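You operate a simulated robot arm through the tools that you are given. There is no shell and no other tool.

You run a simulated robot arm. Do the job below in one go: nothing can be reset, and whatever is moved stays where it is left.

TASK
Press the small red die into the black holder.
Fine: set that holder in the ring on the slide plate first; the slide plate ends pulled out. Where these are worked on the way, their far stop is far enough and under half their travel is too little: slide plate.

It is judged by the outcome, as a careful person would: the job done as asked, and still so three seconds after it is handed in. It fails if anything else is knocked over, pushed out of place, dropped, spilled or broken.

THE ROBOT
A 7-joint arm with a fingered hand, fixed in place. Base frame: the origin is at the foot of the arm, x ahead of it, y to its left, z up. Readings come in mm, rad, newtons and seconds.
With the tool pointing down near the work surface it reaches from about 360 to 840 mm from the base axis. Its first joint turns from -2.007 to 2.007 rad. Payload 5 kg.
The TCP is the grasp point between the finger pads, 32 mm short of the fingertips. In the tool frame z runs along the fingers and y along their closing line. The gripper opens to 160 mm. The gripper's body begins 89 mm behind the TCP. The gripper is a hand of 4 fingers: y runs from the thumb to the fingers, the wrist lies at [0, 0, -267] in the tool frame, and closing takes about 1.5 s.
Orientation is that of the tool frame in the base frame, as a unit quaternion [x, y, z, w]. With the fingers straight down and closing along the base's y, the tool's x points along the base's -x, its y along +y and its z along -z.

THE INTERFACE
- The arm moves only by the tool play_rows. Its argument "targets" is a list of rows, each a list of 3 entries, a list of its own where there are three numbers: the gripper command, from -1 (fully open) to 1 (shut), values between in proportion, then the shift along the tool's x, y, z in mm, then the turn, a rotation vector about the tool's x, y, z in rad. In form: [[hand, [x, y, z], [wx, wy, wz]], ...]. A call has 1 to 20 rows; each row shifts and turns the commanded pose from where the row before left it, along the tool's axes as they then stand. Rows are played at 5 a second. More than 50 mm and 0.15 rad between two rows, or a gripper value outside its range, and nothing of the call is played. A pose out of reach is approached as far as the arm can. The call stops where the force on the tool passes 90 N (or 10 N more than at its start, if that is more) or the arm is blocked; 0.2 s more then pass. Each finger travels about 108 mm/s and halts on what it meets, pressing with about 28 N; the grip force reading is that of the motor and also rises with nothing between the fingers. The clock runs only during rows and for 0.2 s after the last one: add rows that do not move to give the fingers time. It gives the time, the measured TCP pose, the force on the tool (base axes), the opening and the grip force at its end, in the units of the frame above (readings bear some noise), with the torque about the TCP (base axes, N m) and any sound that the robot's microphone picked up.
- Cameras (640 x 400 px; columns grow to the right, rows downward): "scene" is fixed at [219.1, -647.8, 1595.6]; the picture's right is [0.95, -0.31, 0.00], its down [-0.27, -0.83, -0.49] and it looks along [0.15, 0.46, -0.87] (base axes); focal length 265 px, centre (320, 200). "wrist" rides on the gripper at [80, -4, -114] in the tool frame; the picture's right is [0.05, 1.00, 0.00], its down [-0.82, 0.04, -0.58] and it looks along [-0.58, 0.03, 0.82] (tool axes); focal length 265 px, centre (320, 200). There is no depth. A picture from a camera that has moved, and an enlarged one, comes with that camera's place and axes in the base frame and with its lens.
- snapshot(camera): a new picture of that camera. The clock stands still meanwhile.
- move_column(by): slides the trunk up (or, below 0, down) by that many mm; the arm rides with it, the base frame stays. It gives what a move gives, with no picture.
- preshape(shape): the hand has 4 fingers and takes this shape, open, in about a second: jaw (thumb against the fingers, like two jaws); tri (thumb and two fingers); tip (a fingertip pinch); poke (one finger out to press); point (the index stretched); flat (the hand flat); cup (the hand cupped); fist (a fist). The gripper value then closes the fingers along that shape, each until it touches; the sizes above hold for jaw. It gives what a move gives, with no picture.
- close_up(camera, box): a new picture of the part [left, top, right, bottom] of that camera's present view, enlarged. The clock stands still meanwhile.
- finish_job(): hands the job in; it is judged then, once.

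Nothing tells you positions but the pictures and the camera data. Unless the task says otherwise, let go and move clear before handing in.

The tools are called after "Request:" as name(argument=value, ...) on one line, values as JSON. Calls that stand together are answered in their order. play_rows: Moves the arm, as the interface text tells. Its arguments: {"type":"object","properties":{"targets":{"type":"array"}},"required":["targets"]} The other tools are called the same way: move_column (by) slides the trunk up or down; preshape (shape) gives the hand a shape; snapshot (camera) takes a picture; close_up (camera, box) takes an enlarged picture of a part of a camera's view; finish_job () hands the job in.

At the start:

```text
time: 0.0
ee_pos: [356.5, -355.4, 1286.4]
orientation: [0.0, 1.0, 0.001, 0.001]
force: [0.1, 0.3, -0.1]
wrist_torque: [0.0, -0.02, -0.04]
width: 159.8
finger_force: 0.0
shape: jaw
trunk travel left (down, up): [-850.0, 140.0]
```

scene: 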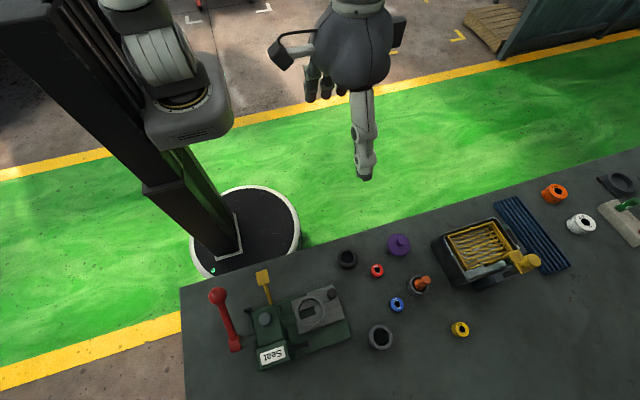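
wrist: 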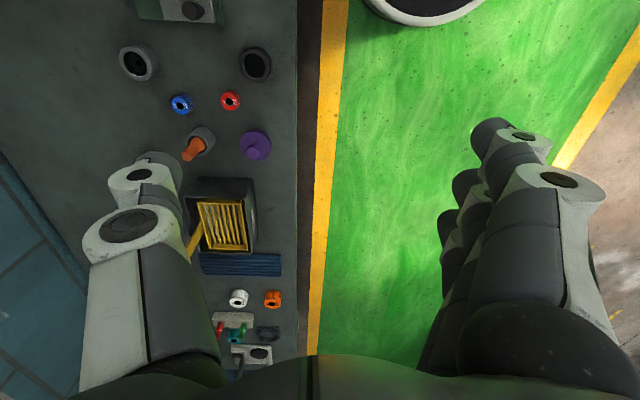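

I see a bench with a green press-like device labelled "Seat" with a slide plate with a ring, black and grey ring holders, and small coloured dies. I'll look closer before moving.

Request:
close_up(camera="scene", box=[180, 220, 420, 370])

Request:
close_up(camera="scene", box=[320, 220, 480, 360])

Request:
close_up(camera="scene", box=[420, 150, 640, 300])

Request:
close_up(camera="wrist", box=[90, 0, 310, 160])

```text
2.67 times, centred on (300, 295) of scene
camera zoom: at [219.1, -647.8, 1595.6], right [0.95, -0.31, 0.0], down [-0.27, -0.83, -0.49], along [0.15, 0.46, -0.87], focal length 706 px, centre (373, -53)
```

zoom: 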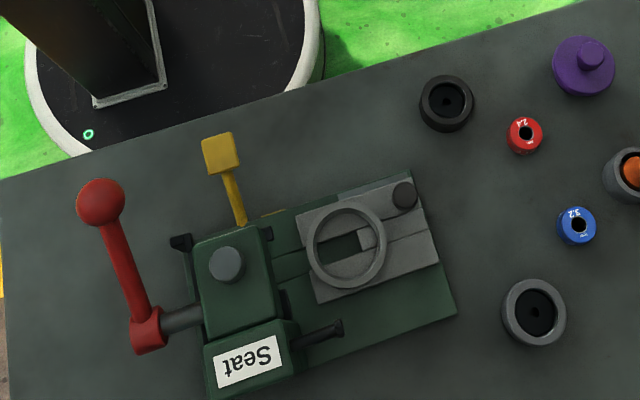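

```text
2.86 times, centred on (400, 290) of scene
camera zoom: at [219.1, -647.8, 1595.6], right [0.95, -0.31, 0.0], down [-0.27, -0.83, -0.49], along [0.15, 0.46, -0.87], focal length 756 px, centre (91, -57)
```

zoom: 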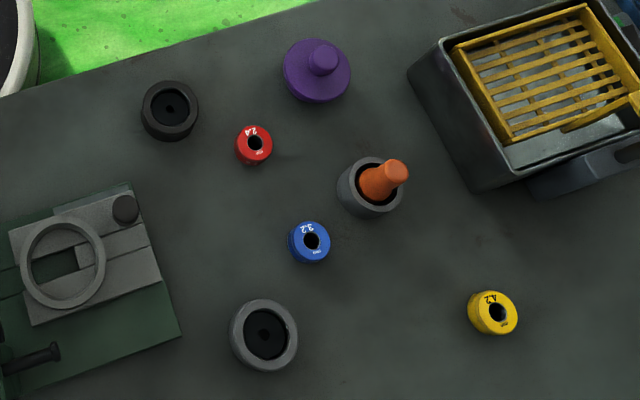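

```text
2.67 times, centred on (530, 225) of scene
camera zoom: at [219.1, -647.8, 1595.6], right [0.95, -0.31, 0.0], down [-0.27, -0.83, -0.49], along [0.15, 0.46, -0.87], focal length 706 px, centre (-240, 133)
```

zoom: 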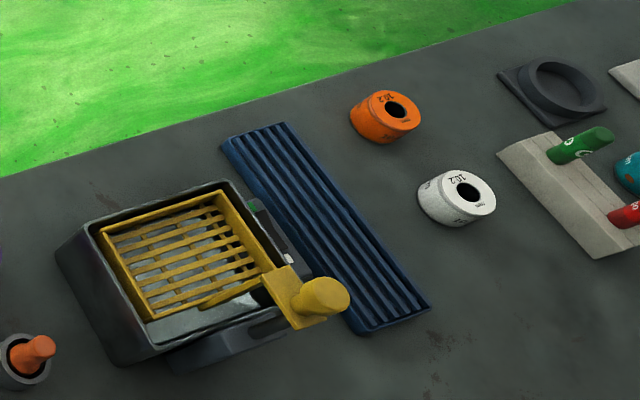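

```text
2.50 times, centred on (200, 80) of wrist
camera zoom: at [274.6, -360.7, 1397.7], right [-0.05, 1.0, 0.0], down [0.82, 0.04, 0.58], along [0.58, 0.03, -0.82], focal length 664 px, centre (620, 500)
```

zoom: 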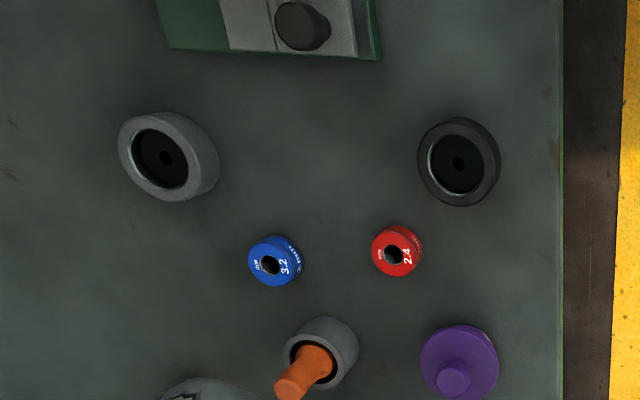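

I triangulate the red die near (423, -524, 871) and the black holder near (359, -469, 880); the press ring is around (220, -567). I'll move the hand toward the press, staying high, to see it from a second angle.

Request:
play_rows(targets=[[-1, [33, -33, 0], [0, 0, 0]], [-1, [33, -33, 0], [0, 0, 0]], [-1, [33, -33, 0], [0, 0, 0]], [-1, [33, -33, 0], [0, 0, 0]], [-1, [33, -33, 0], [0, 0, 0]], [-1, [33, -33, 0], [0, 0, 0]], [-1, [0, 0, 0], [0, 0, 0]]])

Request:
snapshot(camera="wrist")

```text
time: 1.6
ee_pos: [220.1, -559.2, 1253.3]
orientation: [0.003, 1.0, -0.003, -0.002]
force: [-0.6, 0.7, 0.2]
wrist_torque: [-0.04, 0.0, 0.01]
width: 159.9
finger_force: 0.0
shape: jaw
out of reach, approached as far as the arm can: row 4, 5, 6
trunk travel left (down, up): [-850.0, 140.0]
```

```text
taken
camera wrist: at [139.9, -562.6, 1364.7], right [-0.05, 1.0, -0.01], down [0.82, 0.04, 0.57], along [0.57, 0.02, -0.82], focal length 265 px, centre (320, 200)
```

wrist: 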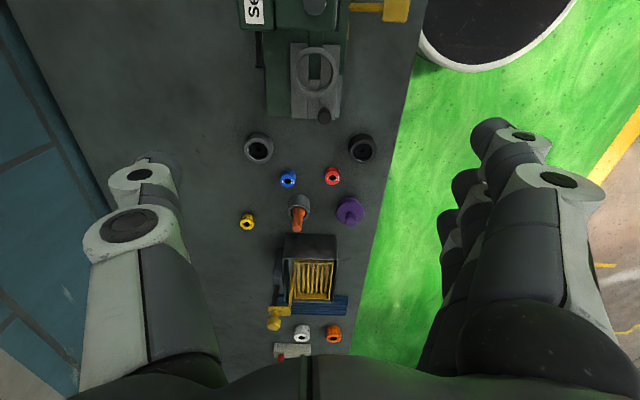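

The arm runs out of reach at this height, so the trunk should come down. I'll lower it moderately while staying clear of the press, then look again.

Request:
move_column(by=-180)

Request:
snapshot(camera="wrist")

Request:
snapshot(camera="scene")

```text
time: 3.6
ee_pos: [219.0, -560.1, 1072.0]
orientation: [0.003, 1.0, -0.001, -0.002]
force: [0.1, -0.3, 0.0]
wrist_torque: [0.02, 0.01, 0.02]
width: 159.9
finger_force: 0.1
shape: jaw
trunk travel left (down, up): [-670.0, 320.0]
```

```text
taken
camera wrist: at [138.8, -563.9, 1183.9], right [-0.05, 1.0, 0.0], down [0.82, 0.04, 0.57], along [0.57, 0.02, -0.82], focal length 265 px, centre (320, 200)
```

wrist: 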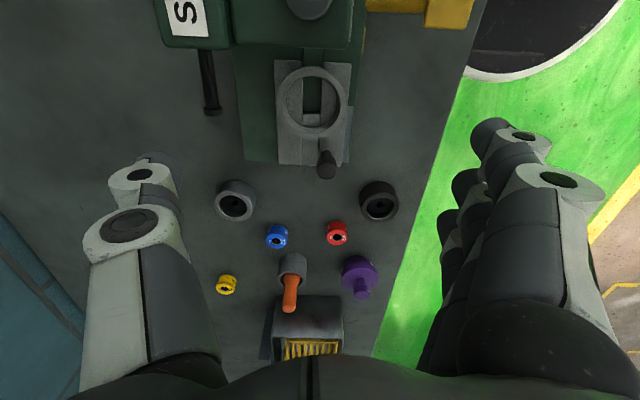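

```text
taken
```

scene: 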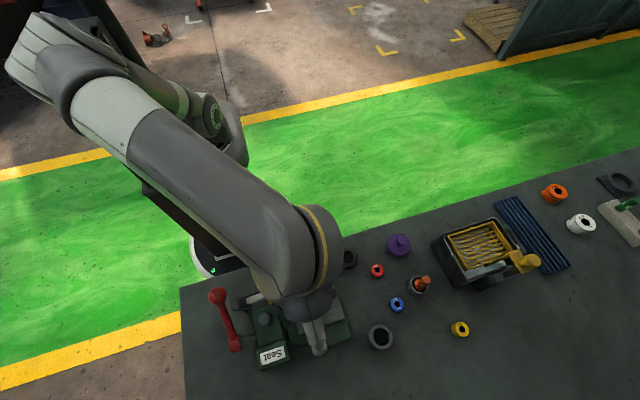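

The view is better now. I'll turn the hand around its axis to look back at the press from the +x side, after first moving out to +x.

Request:
play_rows(targets=[[-1, [-40, 0, 0], [0, 0, 0]], [-1, [-40, 0, 0], [0, 0, 0]], [-1, [-40, 0, 0], [0, 0, 0.14]], [-1, [0, 0, 0], [0, 0, 0.14]], [-1, [0, 0, 0], [0, 0, 0.14]], [-1, [0, 0, 0], [0, 0, 0.14]], [-1, [0, 0, 0], [0, 0, 0.14]], [-1, [0, 0, 0], [0, 0, 0.14]], [-1, [0, 0, 0], [0, 0, 0.14]], [-1, [0, 0, 0], [0, 0, 0.14]], [-1, [0, 0, 0], [0, 0, 0.14]], [-1, [0, 0, 0], [0, 0, 0.14]], [-1, [0, 0, 0], [0, 0, 0.14]]])

Request:
snapshot(camera="wrist")

```text
time: 6.4
ee_pos: [340.0, -560.3, 1071.8]
orientation: [0.699, 0.715, -0.002, 0.0]
force: [-1.3, -0.2, -0.5]
wrist_torque: [-0.03, -0.01, -0.01]
width: 160.1
finger_force: 0.1
shape: jaw
trunk travel left (down, up): [-670.0, 320.0]
```

```text
taken
camera wrist: at [333.7, -480.5, 1183.1], right [1.0, 0.07, 0.0], down [0.06, -0.81, 0.58], along [0.04, -0.58, -0.81], focal length 265 px, centre (320, 200)
```

wrist: 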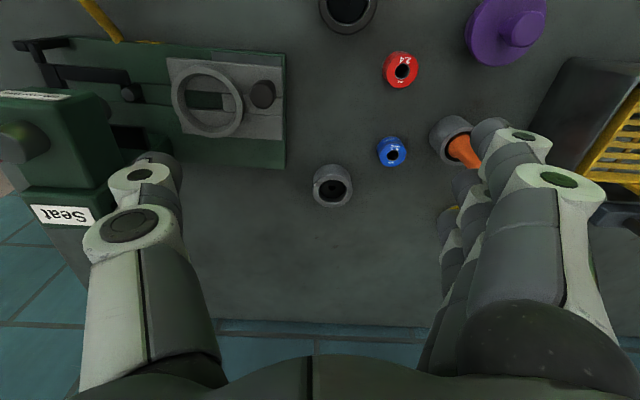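

Useful view of the plate. I'll turn another quarter to look toward -x at the press.

Request:
play_rows(targets=[[-1, [0, 20, 0], [0, 0, 0.14]], [-1, [0, 20, 0], [0, 0, 0.14]], [-1, [0, 0, 0], [0, 0, 0.14]], [-1, [0, 0, 0], [0, 0, 0.14]], [-1, [0, 0, 0], [0, 0, 0.14]], [-1, [0, 0, 0], [0, 0, 0.14]], [-1, [0, 0, 0], [0, 0, 0.14]], [-1, [0, 0, 0], [0, 0, 0.14]], [-1, [0, 0, 0], [0, 0, 0.14]], [-1, [0, 0, 0], [0, 0, 0.14]], [-1, [0, 0, 0], [0, 0, 0.14]]])

Request:
snapshot(camera="wrist")

```text
time: 8.8
ee_pos: [378.2, -563.0, 1070.2]
orientation: [1.0, 0.028, -0.001, 0.002]
force: [-0.6, -0.2, -0.1]
wrist_torque: [0.01, -0.03, 0.01]
width: 160.0
finger_force: 0.0
shape: jaw
trunk travel left (down, up): [-670.0, 320.0]
```

```text
taken
camera wrist: at [458.9, -554.4, 1182.5], right [0.11, -0.99, 0.0], down [-0.81, -0.08, 0.58], along [-0.58, -0.06, -0.81], focal length 265 px, centre (320, 200)
```

wrist: 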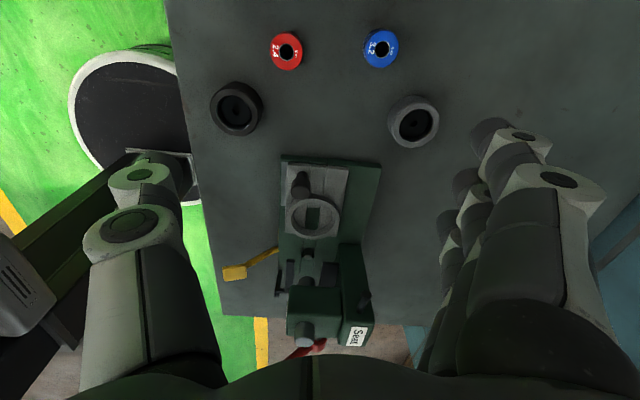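

Request:
close_up(camera="wrist", box=[210, 140, 410, 360])

Request:
close_up(camera="wrist", box=[190, 10, 450, 170])

```text
1.82 times, centred on (310, 250) of wrist
camera zoom: at [458.9, -554.4, 1182.5], right [0.11, -0.99, 0.0], down [-0.81, -0.08, 0.58], along [-0.58, -0.06, -0.81], focal length 483 px, centre (338, 109)
```

zoom: 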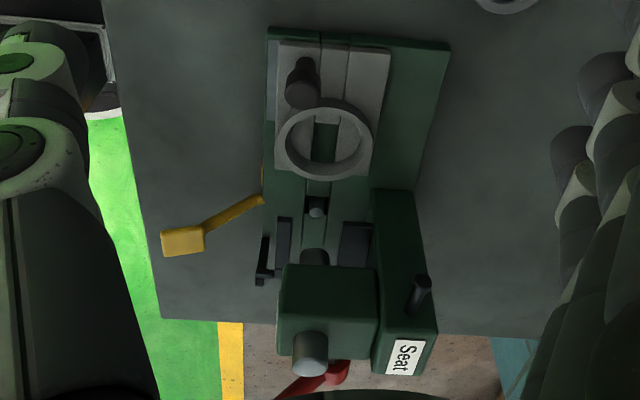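

```text
2.46 times, centred on (320, 90) of wrist
camera zoom: at [458.9, -554.4, 1182.5], right [0.11, -0.99, 0.0], down [-0.81, -0.08, 0.58], along [-0.58, -0.06, -0.81], focal length 653 px, centre (320, 471)
```

zoom: 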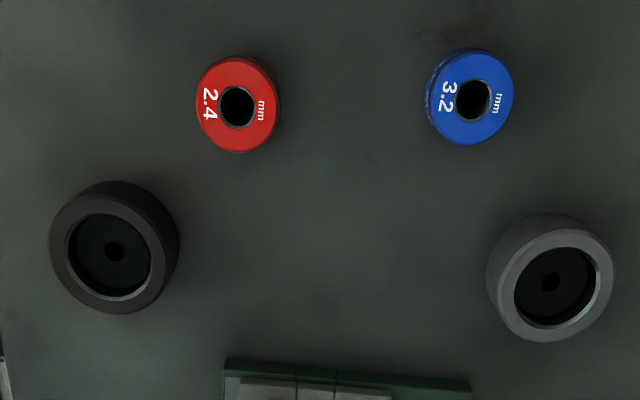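

The press stands near x≈128 with its ram top at z≈1008, and the slide plate sits out toward +x. Now I'll view the press and its levers from the +y side.

Request:
play_rows(targets=[[-1, [0, 0, -40], [0, 0, 0]], [-1, [-25, -16.3, -2], [0, 0, 0]], [-1, [-25, -16.3, -2], [0, 0, 0]], [-1, [-25, -16.3, -2], [0, 0, 0]], [-1, [-25, -16.3, -2], [0, 0, 0]], [-1, [-25, -16.3, -2], [0, 0, 0]], [-1, [-25, -16.3, -2], [0, 0, 0]], [-1, [-25, -16.3, -2], [0, 0, 0]], [-1, [-25, -16.3, -2], [0, 0, 0]], [-1, [-25, -16.3, -2], [0, 0, 0]], [-1, [-25, -16.3, -2], [0, 0, 0]]])

Request:
play_rows(targets=[[-1, [0, 0, 0], [0, 0, -0.14]], [-1, [0, 0, 0], [0, 0, -0.14]], [-1, [0, 0, 0], [0, 0, -0.14]], [-1, [0, 0, 0], [0, 0, -0.14]], [-1, [0, 0, 0], [0, 0, -0.14]], [-1, [0, 0, 0], [0, 0, -0.14]], [-1, [0, 0, 0], [0, 0, -0.14]], [-1, [0, 0, 0], [0, 0, -0.14]], [-1, [0, 0, 0], [0, 0, -0.14]], [-1, [0, 0, 0], [0, 0, -0.14]], [-1, [0, 0, 0], [0, 0, -0.1]]])

Request:
snapshot(camera="wrist")

```text
time: 11.2
ee_pos: [119.9, -412.1, 1132.1]
orientation: [1.0, 0.029, -0.002, 0.002]
force: [0.0, 1.0, 0.9]
wrist_torque: [-0.01, 0.01, -0.03]
width: 159.6
finger_force: 0.0
shape: jaw
trunk travel left (down, up): [-670.0, 320.0]
```

```text
time: 13.6
ee_pos: [120.1, -413.4, 1132.0]
orientation: [0.711, 0.703, -0.004, -0.001]
force: [-0.3, -0.1, -0.2]
wrist_torque: [0.03, -0.01, -0.01]
width: 159.8
finger_force: 0.0
shape: jaw
trunk travel left (down, up): [-670.0, 320.0]
```

```text
taken
camera wrist: at [117.4, -333.0, 1243.1], right [1.0, 0.04, 0.0], down [0.03, -0.81, 0.58], along [0.02, -0.58, -0.81], focal length 265 px, centre (320, 200)
```

wrist: 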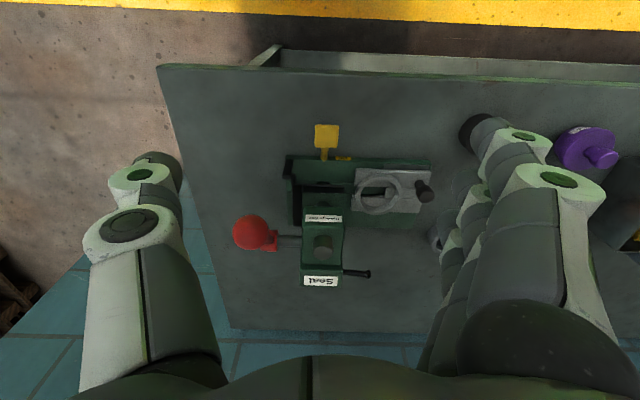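

Request:
close_up(camera="wrist", box=[220, 110, 450, 300])

Request:
close_up(camera="wrist", box=[280, 200, 380, 300])

```text
2.11 times, centred on (335, 205) of wrist
camera zoom: at [117.4, -333.0, 1243.1], right [1.0, 0.04, 0.0], down [0.03, -0.81, 0.58], along [0.02, -0.58, -0.81], focal length 559 px, centre (288, 190)
```

zoom: 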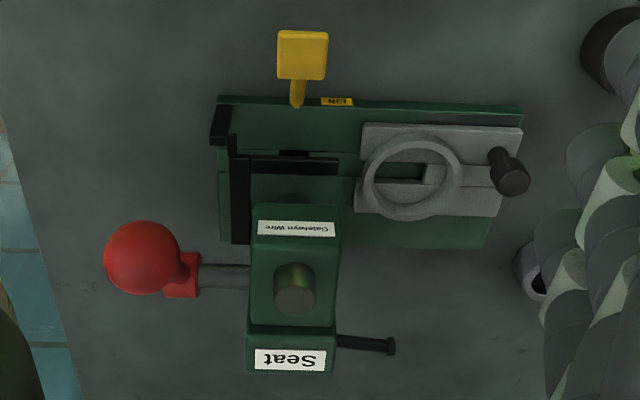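

```text
4.00 times, centred on (330, 250) of wrist
camera zoom: at [117.4, -333.0, 1243.1], right [1.0, 0.04, 0.0], down [0.03, -0.81, 0.58], along [0.02, -0.58, -0.81], focal length 1062 px, centre (280, 0)
```

zoom: 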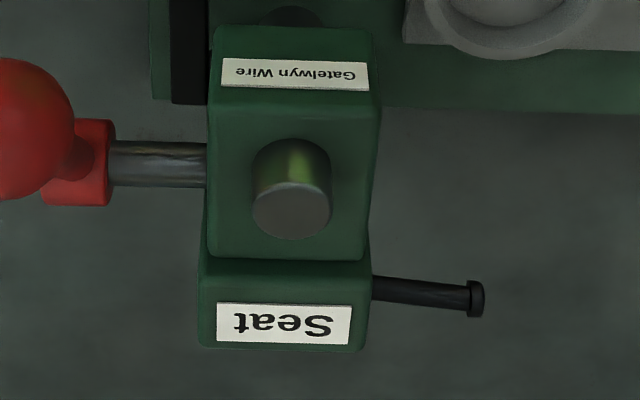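

The levers are clear now: the red lever's ball is near (58, -505, 1058) with its hub at about (58, -589, 983). The yellow "Lift" lever must stay untouched, and the plate knob is at (282, -546, top 924). I'll test the hand shapes in free air to see what space they need.

Request:
preshape(shape="tip")

Request:
snapshot(camera="wrist")

Request:
play_rows(targets=[[1, [0, 0, 0], [0, 0, 0]], [1, [0, 0, 0], [0, 0, 0]], [1, [0, 0, 0], [0, 0, 0]], [1, [0, 0, 0], [0, 0, 0]], [1, [0, 0, 0], [0, 0, 0]], [1, [0, 0, 0], [0, 0, 0]], [1, [0, 0, 0], [0, 0, 0]], [1, [0, 0, 0], [0, 0, 0]]])

Request:
snapshot(camera="wrist")

Request:
preshape(shape="tri")

Request:
snapshot(camera="wrist")

Request:
preshape(shape="jaw")

Request:
play_rows(targets=[[0.4, [0, 0, 0], [0, 0, 0]], [0.4, [0, 0, 0], [0, 0, 0]], [0.4, [0, 0, 0], [0, 0, 0]], [0.4, [0, 0, 0], [0, 0, 0]], [0.4, [0, 0, 0], [0, 0, 0]], [0.4, [0, 0, 0], [0, 0, 0]], [0.4, [0, 0, 0], [0, 0, 0]]])

Request:
snapshot(camera="wrist")

Request:
snapshot(camera="scene")

```text
time: 14.5
ee_pos: [119.5, -413.4, 1131.8]
orientation: [0.713, 0.701, -0.003, -0.001]
force: [0.5, 0.3, -0.2]
wrist_torque: [0.03, -0.01, -0.01]
width: 160.1
finger_force: 0.0
shape: tip
trunk travel left (down, up): [-670.0, 320.0]
```

```text
taken
camera wrist: at [117.6, -333.0, 1243.1], right [1.0, 0.04, 0.0], down [0.03, -0.81, 0.58], along [0.02, -0.58, -0.81], focal length 265 px, centre (320, 200)
```

wrist: 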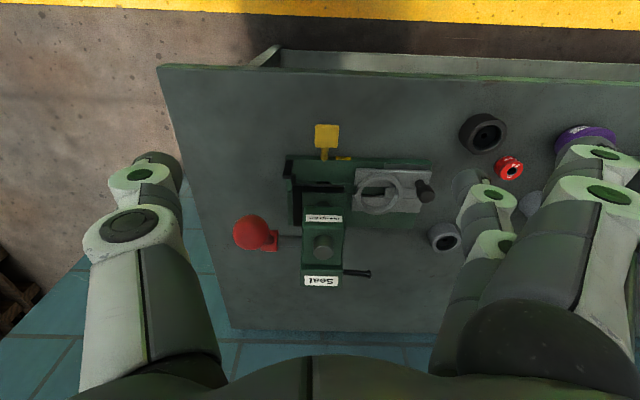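

```text
time: 16.3
ee_pos: [120.8, -414.3, 1130.8]
orientation: [0.712, 0.702, -0.003, 0.0]
force: [-0.2, 0.5, -0.4]
wrist_torque: [0.01, -0.02, 0.0]
width: 0.0
finger_force: 27.6
shape: tip
trunk travel left (down, up): [-670.0, 320.0]
```

```text
taken
camera wrist: at [117.5, -333.0, 1243.1], right [1.0, 0.04, 0.0], down [0.03, -0.81, 0.58], along [0.02, -0.58, -0.81], focal length 265 px, centre (320, 200)
```

wrist: 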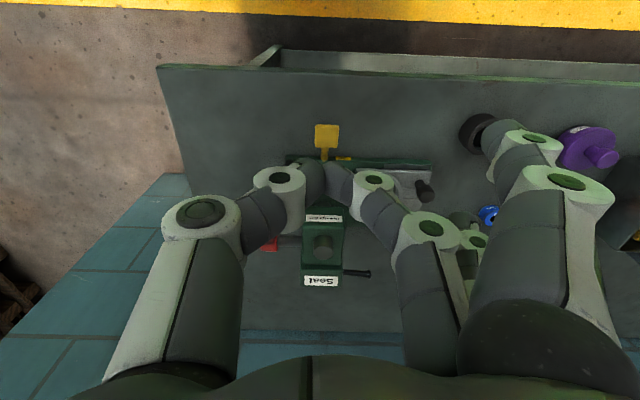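

```text
time: 17.2
ee_pos: [120.6, -413.0, 1131.6]
orientation: [0.712, 0.702, -0.002, -0.001]
force: [0.2, 0.4, -0.4]
wrist_torque: [-0.03, -0.03, -0.01]
width: 159.9
finger_force: 0.0
shape: tri
trunk travel left (down, up): [-670.0, 320.0]
```

```text
taken
camera wrist: at [117.5, -333.0, 1243.1], right [1.0, 0.04, 0.0], down [0.03, -0.81, 0.58], along [0.02, -0.58, -0.81], focal length 265 px, centre (320, 200)
```

wrist: 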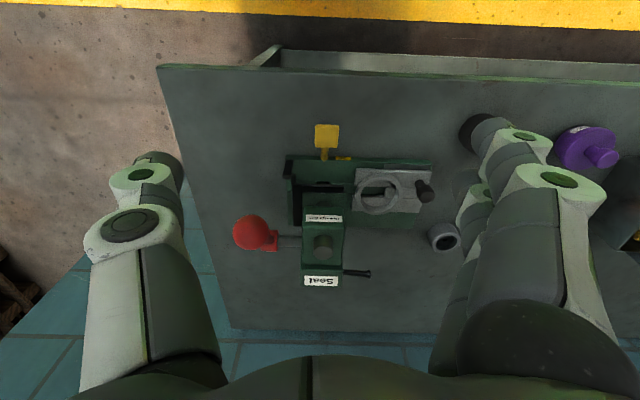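

```text
time: 18.1
ee_pos: [120.6, -413.1, 1131.6]
orientation: [0.712, 0.702, -0.003, 0.0]
force: [-0.4, 0.1, -0.7]
wrist_torque: [0.0, 0.0, 0.05]
width: 160.1
finger_force: 0.1
shape: jaw
trunk travel left (down, up): [-670.0, 320.0]
```

```text
time: 19.7
ee_pos: [121.3, -414.8, 1131.2]
orientation: [0.711, 0.703, -0.002, 0.0]
force: [0.5, -0.7, 0.6]
wrist_torque: [-0.01, 0.03, -0.01]
width: 48.7
finger_force: 0.1
shape: jaw
trunk travel left (down, up): [-670.0, 320.0]
```

```text
taken
camera wrist: at [117.5, -333.0, 1243.1], right [1.0, 0.04, 0.0], down [0.03, -0.81, 0.58], along [0.02, -0.58, -0.81], focal length 265 px, centre (320, 200)
```

wrist: 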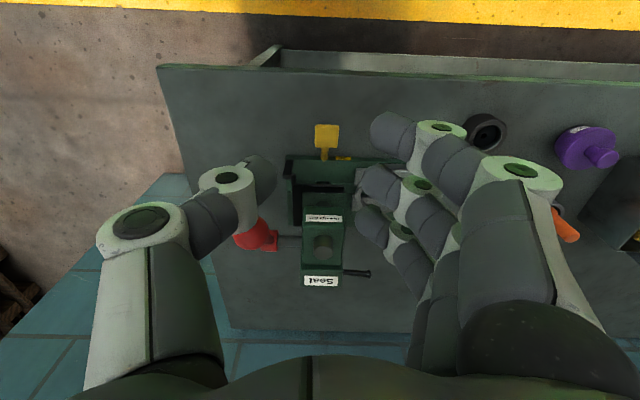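

```text
taken
```

scene: 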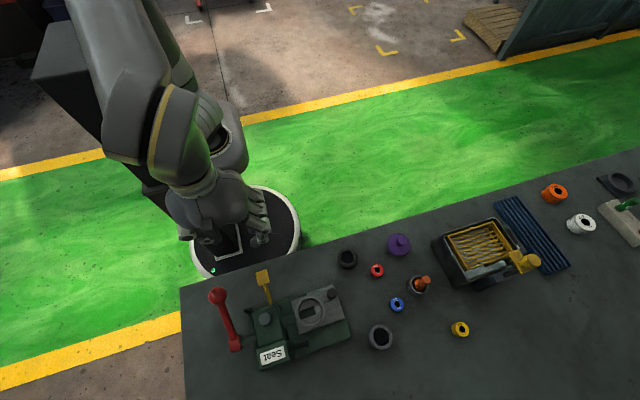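

The fingers curl in and meet at their tips, with three fingers in a row opposite a single thumb. I'll turn the hand so the thumb is on -y, then go above the black holder with the hand partly open.

Request:
play_rows(targets=[[-0.1, [0, 0, 0], [0, 0, -0.144]], [-0.1, [0, 0, 0], [0, 0, -0.144]], [-0.1, [0, 0, 0], [0, 0, -0.144]], [-0.1, [0, 0, 0], [0, 0, -0.144]], [-0.1, [0, 0, 0], [0, 0, -0.144]], [-0.1, [0, 0, 0], [0, 0, -0.144]], [-0.1, [0, 0, 0], [0, 0, -0.144]], [-0.1, [0, 0, 0], [0, 0, -0.144]], [-0.1, [0, 0, 0], [0, 0, -0.144]], [-0.1, [0, 0, 0], [0, 0, -0.144]], [-0.1, [0, 0, 0], [0, 0, -0.144]], [-0.1, [-40, -10, 20], [0, 0, 0]], [-0.1, [-40, -10, 20], [0, 0, 0]], [-0.1, [-40, -10, 20], [0, 0, 0]], [-0.1, [-40, -10, 20], [0, 0, 0]], [-0.1, [-40, -10, 20], [0, 0, 0]], [-0.1, [-38, -6, 20], [0, 0, 0]], [-0.1, [0, 0, 0], [0, 0, 0]]])

Request:
snapshot(camera="wrist")

Request:
snapshot(camera="scene")

```text
time: 23.1
ee_pos: [121.9, -503.6, 1017.2]
orientation: [0.223, 0.975, -0.004, -0.018]
force: [-31.6, 8.3, 13.7]
wrist_torque: [-0.6, 0.8, -2.03]
width: 91.3
finger_force: 0.0
shape: jaw
out of reach, approached as far as the arm can: row 10, 11, 16, 17
trunk travel left (down, up): [-670.0, 320.0]
stopped in row 17: the force on the tool passed its limit at 129 N (the readings are from after the stop); the commanded pose is now the measured one
```

```text
taken
camera wrist: at [52.3, -473.2, 1131.8], right [0.39, 0.92, -0.01], down [0.77, -0.32, 0.55], along [0.5, -0.22, -0.84], focal length 265 px, centre (320, 200)
```

wrist: 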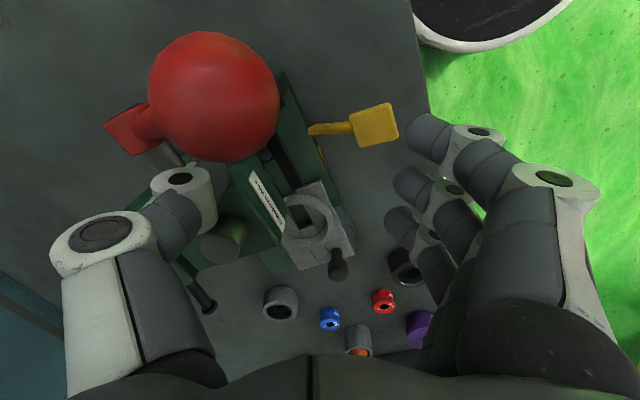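

```text
taken
```

scene: 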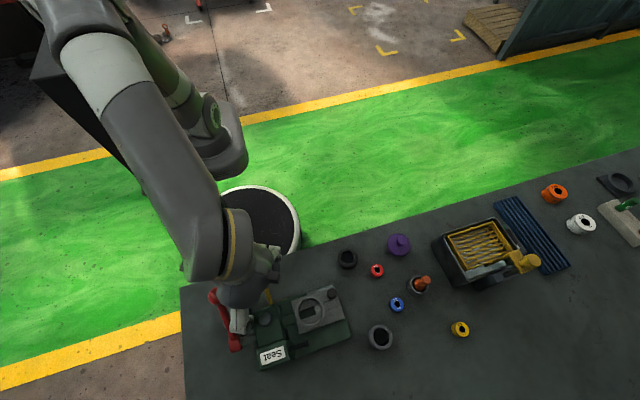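

The turn hit a joint limit, so the following moves went off course and the hand touched the press. I'll back straight up carefully and then check that nothing moved.

Request:
play_rows(targets=[[-0.1, [0, 0, -15], [0, 0, 0]], [-0.1, [0, 0, -30], [0, 0, 0]], [-0.1, [0, 0, -40], [0, 0, 0]], [-0.1, [0, 0, -40], [0, 0, 0]], [-0.1, [0, 0, 0], [0, 0, 0]]])

Request:
snapshot(camera="wrist")

Request:
snapshot(camera="scene")

```text
time: 24.3
ee_pos: [135.5, -504.5, 1142.7]
orientation: [0.216, 0.976, -0.002, -0.016]
force: [0.2, 0.2, 0.3]
wrist_torque: [-0.02, 0.01, 0.01]
width: 88.1
finger_force: 0.0
shape: jaw
trunk travel left (down, up): [-670.0, 320.0]
```

```text
taken
camera wrist: at [63.9, -474.7, 1256.1], right [0.37, 0.93, -0.01], down [0.77, -0.31, 0.55], along [0.51, -0.21, -0.83], focal length 265 px, centre (320, 200)
```

wrist: 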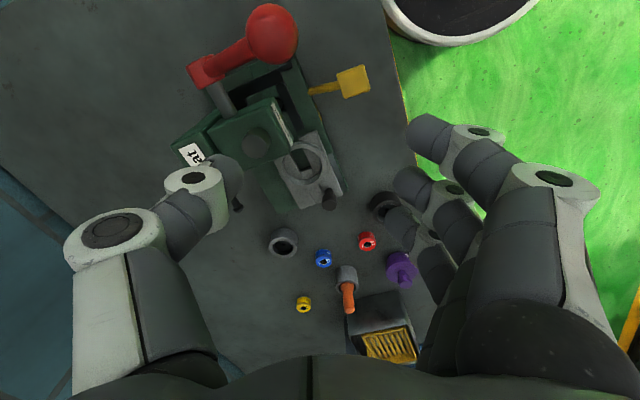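

```text
taken
```

scene: 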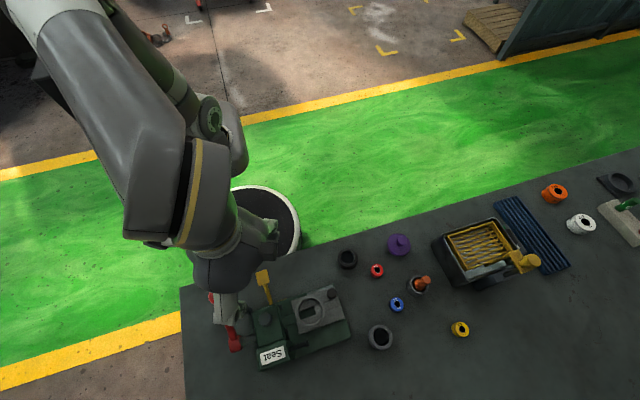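

Nothing appears displaced: the press, lever and parts look as before. I'll now move clear to above the black holder, translating first and then turning.

Request:
play_rows(targets=[[-0.1, [-31.3, 21.1, 0], [0, 0, 0]], [-0.1, [-31.3, 21.1, 0], [0, 0, 0]], [-0.1, [-31.3, 21.1, 0], [0, 0, 0]], [-0.1, [-31.3, 21.1, 0], [0, 0, 0]], [-0.1, [-31.3, 21.1, 0], [0, 0, 0]], [-0.1, [-31.3, 21.1, 0], [0, 0, 0]], [-0.1, [0, 0, 0], [0, 0, 0]]])

Request:
play_rows(targets=[[-0.1, [0, 0, 0], [0, 0, -0.145]], [-0.1, [0, 0, 0], [0, 0, -0.145]], [-0.1, [0, 0, 0], [0, 0, -0.145]], [-0.1, [0, 0, 0], [0, 0, 0]]])

Request:
snapshot(camera="wrist")

Request:
close_up(camera="scene", box=[180, 220, 420, 370])

```text
time: 25.9
ee_pos: [347.1, -447.9, 1134.8]
orientation: [0.217, 0.976, -0.002, -0.015]
force: [0.1, -1.0, -1.1]
wrist_torque: [-0.01, 0.0, 0.03]
width: 88.4
finger_force: 0.1
shape: jaw
out of reach, approached as far as the arm can: row 5, 6
trunk travel left (down, up): [-670.0, 320.0]
```

```text
time: 26.9
ee_pos: [345.5, -447.4, 1135.2]
orientation: [0.0, 1.0, 0.002, -0.016]
force: [-0.4, 0.2, -0.3]
wrist_torque: [0.01, 0.01, 0.02]
width: 88.4
finger_force: 0.0
shape: jaw
trunk travel left (down, up): [-670.0, 320.0]
```

```text
taken
camera wrist: at [268.7, -452.4, 1249.8], right [-0.05, 1.0, 0.0], down [0.83, 0.04, 0.55], along [0.55, 0.03, -0.83], focal length 265 px, centre (320, 200)
```

wrist: 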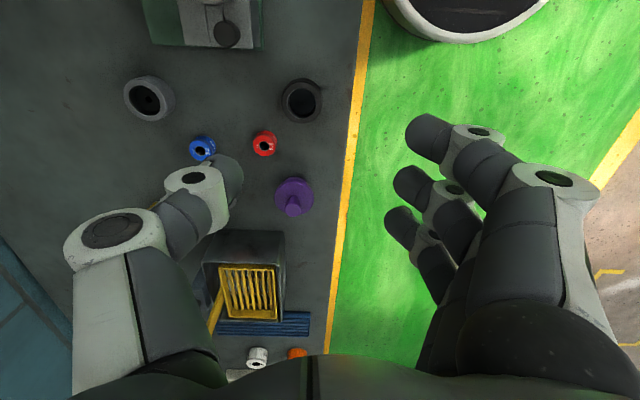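

```text
2.67 times, centred on (300, 295) of scene
camera zoom: at [219.1, -647.8, 1595.6], right [0.95, -0.31, 0.0], down [-0.27, -0.83, -0.49], along [0.15, 0.46, -0.87], focal length 706 px, centre (373, -53)
```

zoom: 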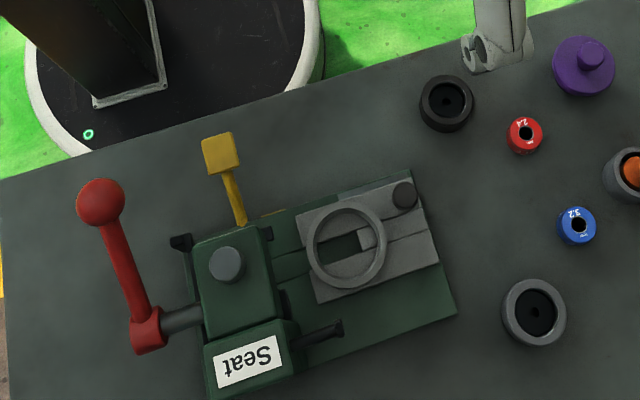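

The press is unchanged. I'll fix the slight tilt and come down over the black holder.

Request:
play_rows(targets=[[-0.1, [0, 0, 0], [0, -0.033, 0]], [-0.1, [-4.5, -7.2, 45], [0, 0, 0]], [-0.1, [-4.5, -7.2, 45], [0, 0, 0]], [-0.1, [-4.5, -7.2, 45], [0, 0, 0]], [-0.1, [0, 0, 0], [0, 0, 0]]])

Request:
snapshot(camera="wrist")

Request:
close_up(camera="wrist", box=[200, 80, 440, 260])

```text
time: 28.1
ee_pos: [335.3, -428.3, 1015.2]
orientation: [0.001, 1.0, 0.001, 0.002]
force: [-0.1, 0.5, 0.0]
wrist_torque: [0.02, 0.06, 0.0]
width: 88.2
finger_force: 0.0
shape: jaw
out of reach, approached as far as the arm can: row 2, 3, 4
trunk travel left (down, up): [-670.0, 320.0]
```

```text
taken
camera wrist: at [254.8, -433.2, 1127.4], right [-0.05, 1.0, 0.0], down [0.81, 0.04, 0.58], along [0.58, 0.03, -0.81], focal length 265 px, centre (320, 200)
```

wrist: 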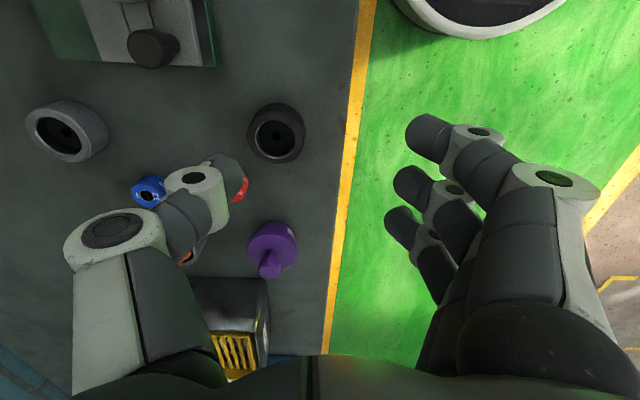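

```text
2.22 times, centred on (320, 170) of wrist
camera zoom: at [254.8, -433.2, 1127.4], right [-0.05, 1.0, 0.0], down [0.81, 0.04, 0.58], along [0.58, 0.03, -0.81], focal length 590 px, centre (320, 267)
```

zoom: 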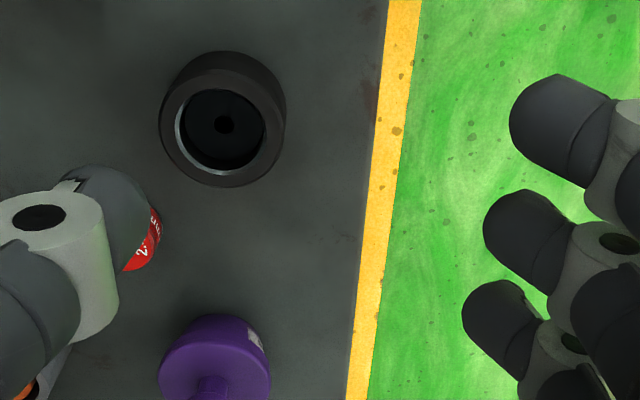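

The arm seems stuck in an awkward configuration at a joint limit. I'll look at the scene.

Request:
snapshot(camera="scene")

```text
taken
```

scene: 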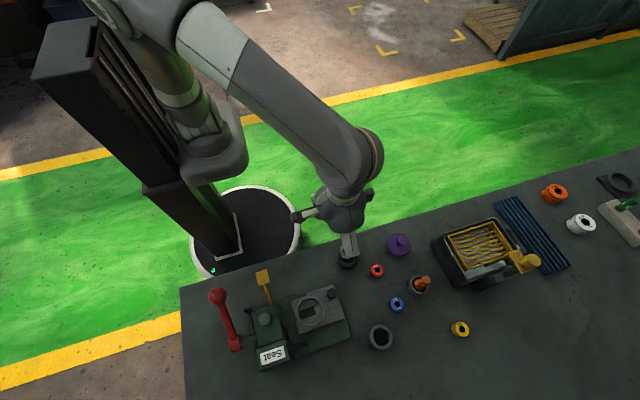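

The wrist yaw is near a limit in this direction, so I'll work with the hand turned about 150° instead. That also keeps the fingers and camera clear of the press. Turning now in free air.

Request:
play_rows(targets=[[-0.1, [0, 0, -10], [0, 0, 0.145]], [-0.1, [0, 0, 0], [0, 0, 0.145]], [-0.1, [0, 0, 0], [0, 0, 0.145]], [-0.1, [0, 0, 0], [0, 0, 0.145]], [-0.1, [0, 0, 0], [0, 0, 0.145]], [-0.1, [0, 0, 0], [0, 0, 0.145]], [-0.1, [0, 0, 0], [0, 0, 0.145]], [-0.1, [0, 0, 0], [0, 0, 0.145]], [-0.1, [0, 0, 0], [0, 0, 0.145]], [-0.1, [0, 0, 0], [0, 0, 0.145]], [-0.1, [0, 0, 0], [0, 0, 0.145]], [-0.1, [0, 0, 0], [0, 0, 0.145]], [-0.1, [0, 0, 0], [0, 0, 0.145]], [-0.1, [0, 0, 0], [0, 0, 0.145]], [-0.1, [0, 0, 0], [0, 0, 0.145]], [-0.1, [0, 0, 0], [0, 0, 0.145]], [-0.1, [0, 0, 0], [0, 0, 0.145]], [-0.1, [0, 0, 0], [0, 0, 0.145]]])

Request:
preshape(shape="tip")

Request:
snapshot(camera="scene")

```text
time: 31.9
ee_pos: [333.5, -428.7, 1024.8]
orientation: [0.965, 0.261, 0.002, 0.0]
force: [0.0, -0.3, -0.3]
wrist_torque: [0.02, 0.02, 0.0]
width: 88.2
finger_force: 0.1
shape: jaw
trunk travel left (down, up): [-670.0, 320.0]
```

```text
time: 32.8
ee_pos: [334.9, -429.5, 1024.1]
orientation: [0.965, 0.261, 0.002, -0.002]
force: [0.3, -0.1, -0.4]
wrist_torque: [0.02, -0.01, 0.0]
width: 159.6
finger_force: 0.0
shape: tip
trunk travel left (down, up): [-670.0, 320.0]
```

```text
taken
```

scene: 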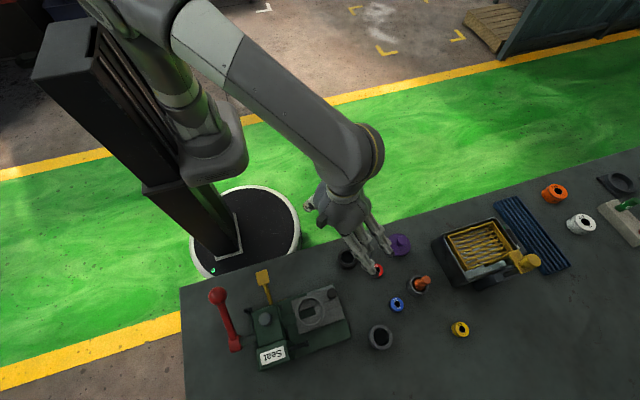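

The arm moves freely again. To keep the side fingers off the red die while picking the holder, I'll turn to 180° and go above the holder.

Request:
play_rows(targets=[[-1, [0, 0, 0], [0, 0, 0.132]], [-1, [0, 0, 0], [0, 0, 0.132]], [-1, [0, 0, 0], [0, 0, 0.132]], [-1, [0, 0, 0], [0, 0, 0.132]], [-1, [12, 20, 30], [0, 0, 0]], [-1, [12, 20, 30], [0, 0, 0]], [-1, [0, 0, 0], [0, 0, 0]]])

Request:
snapshot(camera="wrist")

Request:
close_up(camera="wrist", box=[220, 120, 420, 260])

```text
time: 34.4
ee_pos: [329.7, -423.9, 995.0]
orientation: [1.0, 0.001, 0.002, 0.001]
force: [0.8, 0.1, -0.4]
wrist_torque: [-0.02, 0.0, -0.01]
width: 160.0
finger_force: 0.0
shape: tip
out of reach, approached as far as the arm can: row 5, 6
trunk travel left (down, up): [-670.0, 320.0]
```

```text
taken
camera wrist: at [408.5, -418.9, 1107.1], right [0.05, -1.0, 0.0], down [-0.82, -0.04, 0.57], along [-0.57, -0.03, -0.82], focal length 265 px, centre (320, 200)
```

wrist: 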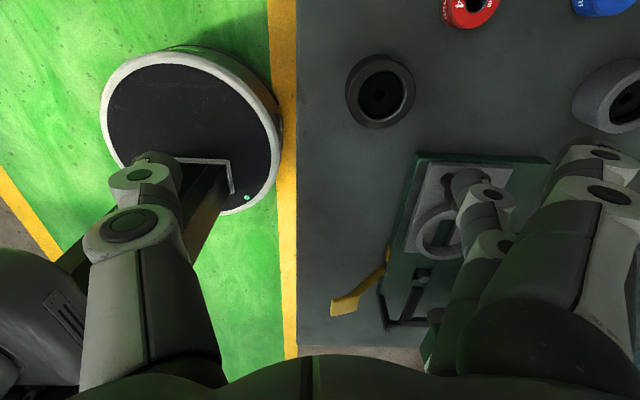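

```text
2.86 times, centred on (320, 190) of wrist
camera zoom: at [408.5, -418.9, 1107.1], right [0.05, -1.0, 0.0], down [-0.82, -0.04, 0.57], along [-0.57, -0.03, -0.82], focal length 758 px, centre (320, 229)
```

zoom: 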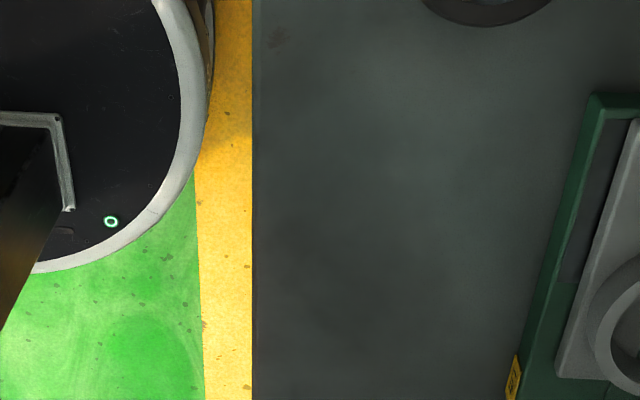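

The arm still can't extend outward from this configuration, so I'll study its posture.

Request:
close_up(camera="scene", box=[20, 0, 420, 280])

```text
1.43 times, centred on (220, 140) of scene
camera zoom: at [219.1, -647.8, 1595.6], right [0.95, -0.31, 0.0], down [-0.27, -0.83, -0.49], along [0.15, 0.46, -0.87], focal length 378 px, centre (463, 286)
```

zoom: 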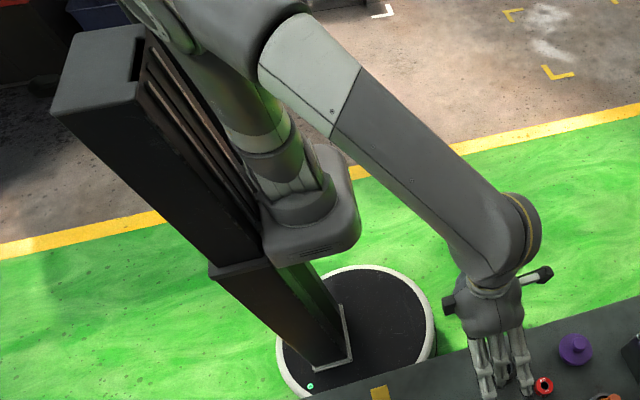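

I'll test small moves to find which directions are free: first straight down, then outward.

Request:
play_rows(targets=[[-1, [0, 0, 0], [0, 0, 0]], [-1, [10, 13, 0], [0, 0, 0]], [-1, [10, 13, 0], [0, 0, 0]], [-1, [0, 0, 0], [0, 0, 0]]])

Request:
play_rows(targets=[[-1, [0, 0, 0], [0, 0, 0]], [-1, [20, 0, 0], [0, 0, 0]], [-1, [20, 0, 0], [0, 0, 0]], [-1, [0, 0, 0], [0, 0, 0]]])

Request:
play_rows(targets=[[-1, [0, 0, 0], [0, 0, 0]], [-1, [0, 20, 0], [0, 0, 0]], [-1, [0, 20, 0], [0, 0, 0]], [-1, [0, 0, 0], [0, 0, 0]]])

```text
time: 35.4
ee_pos: [333.2, -424.3, 1003.8]
orientation: [1.0, 0.001, 0.001, -0.001]
force: [-0.9, 0.6, -0.3]
wrist_torque: [0.03, 0.0, 0.01]
width: 159.9
finger_force: 0.1
shape: tip
out of reach, approached as far as the arm can: row 2, 3
trunk travel left (down, up): [-670.0, 320.0]
```

```text
time: 36.4
ee_pos: [362.4, -409.4, 1011.6]
orientation: [1.0, 0.0, 0.002, 0.0]
force: [0.1, 0.4, 0.6]
wrist_torque: [-0.02, 0.02, 0.02]
width: 159.9
finger_force: 0.1
shape: tip
out of reach, approached as far as the arm can: row 2, 3
trunk travel left (down, up): [-670.0, 320.0]
```

```text
time: 37.4
ee_pos: [345.3, -425.4, 1023.3]
orientation: [1.0, 0.001, 0.001, 0.0]
force: [0.1, 0.3, -0.2]
wrist_torque: [-0.04, 0.01, 0.01]
width: 159.9
finger_force: 0.0
shape: tip
out of reach, approached as far as the arm can: row 2, 3
trunk travel left (down, up): [-670.0, 320.0]
```

The limit looks like the upper arm standing vertical, with the shoulder turned the wrong way to lean forward. I'll unwind it by drawing the hand in, swinging it around the base to the free +y side, extending there, and swinging back.

Request:
play_rows(targets=[[-1, [-14, -17, -40], [0, 0, 0]], [-1, [-14, -17, -40], [0, 0, 0]], [-1, [33.7, -30.0, 0], [0, 0, -0.09]], [-1, [33.7, -30.0, 0], [0, 0, -0.09]], [-1, [33.7, -30.0, 0], [0, 0, -0.09]], [-1, [33.7, -30.0, 0], [0, 0, -0.09]], [-1, [33.7, -30.0, 0], [0, 0, -0.09]], [-1, [33.7, -30.0, 0], [0, 0, -0.09]], [-1, [33.7, -30.0, 0], [0, 0, -0.09]], [-1, [33.7, -30.0, 0], [0, 0, -0.09]], [-1, [33.7, -30.0, 0], [0, 0, -0.09]], [-1, [33.7, -30.0, 0], [0, 0, -0.09]], [-1, [33.7, -30.0, 0], [0, 0, -0.09]], [-1, [33.7, -30.0, 0], [0, 0, -0.09]], [-1, [0, 0, 0], [0, 0, 0]]])

Request:
snapshot(camera="scene")

```text
time: 40.6
ee_pos: [487.0, 91.8, 1104.3]
orientation: [0.857, 0.515, 0.003, -0.002]
force: [0.6, 0.2, 0.5]
wrist_torque: [0.07, 0.0, 0.01]
width: 160.0
finger_force: 0.1
shape: tip
out of reach, approached as far as the arm can: row 14
trunk travel left (down, up): [-670.0, 320.0]
```

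```text
taken
```

scene: 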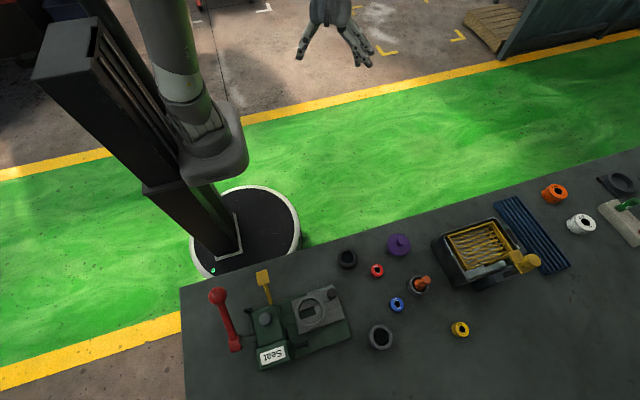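

Request:
play_rows(targets=[[-1, [22.5, 28, 0], [0, 0, 0]], [-1, [22.5, 28, 0], [0, 0, 0]], [-1, [22.5, 28, 0], [0, 0, 0]], [-1, [22.5, 28, 0], [0, 0, 0]], [-1, [0, 0, 0], [0, 0, 0]]])

```text
time: 41.8
ee_pos: [628.1, 121.2, 1105.7]
orientation: [0.858, 0.514, 0.001, -0.002]
force: [0.9, 0.5, 0.1]
wrist_torque: [-0.1, -0.03, 0.01]
width: 160.2
finger_force: 0.0
shape: tip
trunk travel left (down, up): [-670.0, 320.0]
```

Extending works again. I'll swing back over the bench, keeping the arm extended.

Request:
play_rows(targets=[[-1, [-38.4, 28.9, 0], [0, 0, 0.075]], [-1, [-38.4, 28.9, 0], [0, 0, 0.075]], [-1, [-38.4, 28.9, 0], [0, 0, 0.075]], [-1, [-38.4, 28.9, 0], [0, 0, 0.075]], [-1, [-38.4, 28.9, 0], [0, 0, 0.075]], [-1, [-38.4, 28.9, 0], [0, 0, 0.075]], [-1, [-38.4, 28.9, 0], [0, 0, 0.075]], [-1, [-38.4, 28.9, 0], [0, 0, 0.075]], [-1, [-38.4, 28.9, 0], [0, 0, 0.075]], [-1, [-38.4, 28.9, 0], [0, 0, 0.075]], [-1, [-38.4, 28.9, 0], [0, 0, 0.075]], [-1, [-38.4, 28.9, 0], [0, 0, 0.075]], [-1, [-38.4, 28.9, 0], [0, 0, 0.075]], [-1, [-38.4, 28.9, 0], [0, 0, 0.075]], [-1, [0, 0, 0], [0, 0, 0]]])

Request:
snapshot(camera="scene")

Request:
snapshot(camera="wrist")

```text
time: 45.0
ee_pos: [419.7, -489.3, 1102.8]
orientation: [1.0, 0.016, 0.001, -0.001]
force: [-1.1, 0.2, 0.4]
wrist_torque: [0.0, 0.02, -0.01]
width: 160.0
finger_force: 0.1
shape: tip
trunk travel left (down, up): [-670.0, 320.0]
```

```text
taken
```

scene: 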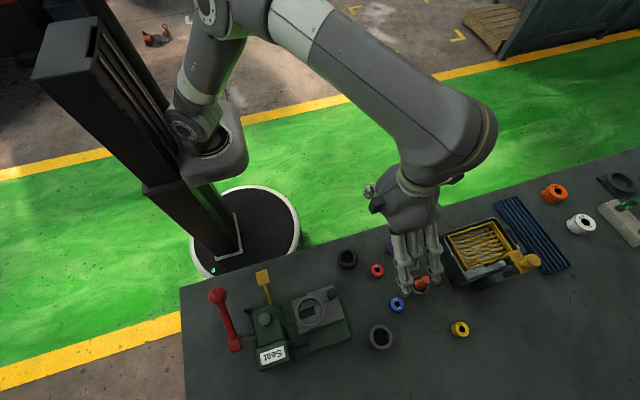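

```text
taken
camera wrist: at [499.4, -483.4, 1214.6], right [0.08, -1.0, 0.0], down [-0.81, -0.07, 0.58], along [-0.57, -0.04, -0.82], focal length 265 px, centre (320, 200)
```

wrist: 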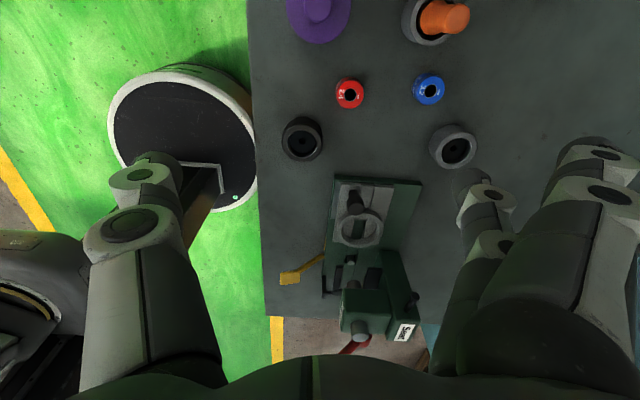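

The arm is back in a good configuration. Now I'll go over the black holder and look closely.

Request:
play_rows(targets=[[-1, [-20, -5, 34], [0, 0, 0.01]], [-1, [-20, -5, 34], [0, 0, 0.01]], [-1, [-20, -6, 34], [0, 0, 0.01]], [-1, [0, 0, 0], [0, 0, 0]]])

Request:
snapshot(camera="wrist")

Request:
close_up(camera="wrist", box=[240, 100, 400, 220])

```text
time: 46.0
ee_pos: [358.1, -474.7, 1002.1]
orientation: [1.0, 0.001, 0.002, -0.002]
force: [0.1, 0.6, 0.5]
wrist_torque: [-0.03, 0.01, -0.03]
width: 159.7
finger_force: 0.1
shape: tip
trunk travel left (down, up): [-670.0, 320.0]
```

```text
taken
camera wrist: at [437.8, -471.6, 1114.1], right [0.05, -1.0, 0.0], down [-0.82, -0.04, 0.58], along [-0.58, -0.03, -0.82], focal length 265 px, centre (320, 200)
```

wrist: 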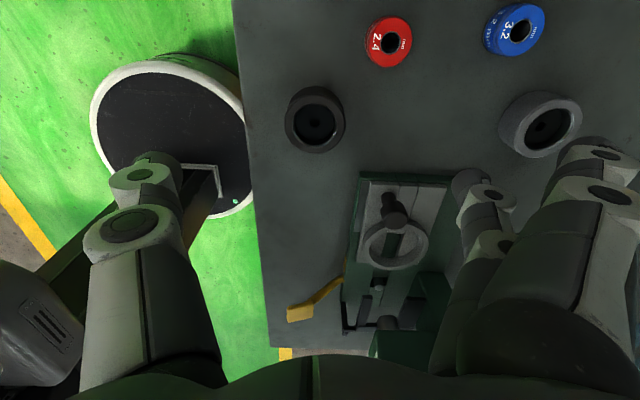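

```text
3.33 times, centred on (320, 160) of wrist
camera zoom: at [437.8, -471.6, 1114.1], right [0.05, -1.0, 0.0], down [-0.82, -0.04, 0.58], along [-0.58, -0.03, -0.82], focal length 885 px, centre (320, 333)
```

zoom: 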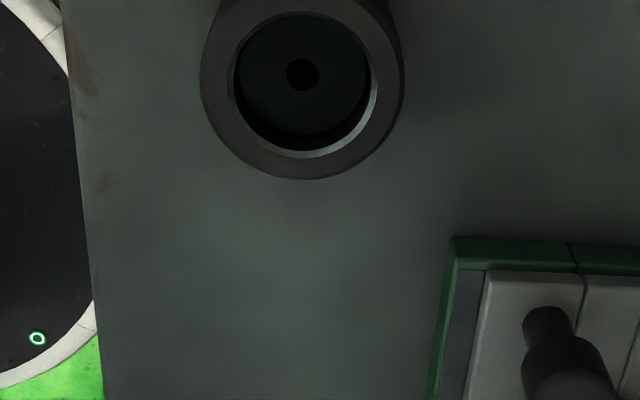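

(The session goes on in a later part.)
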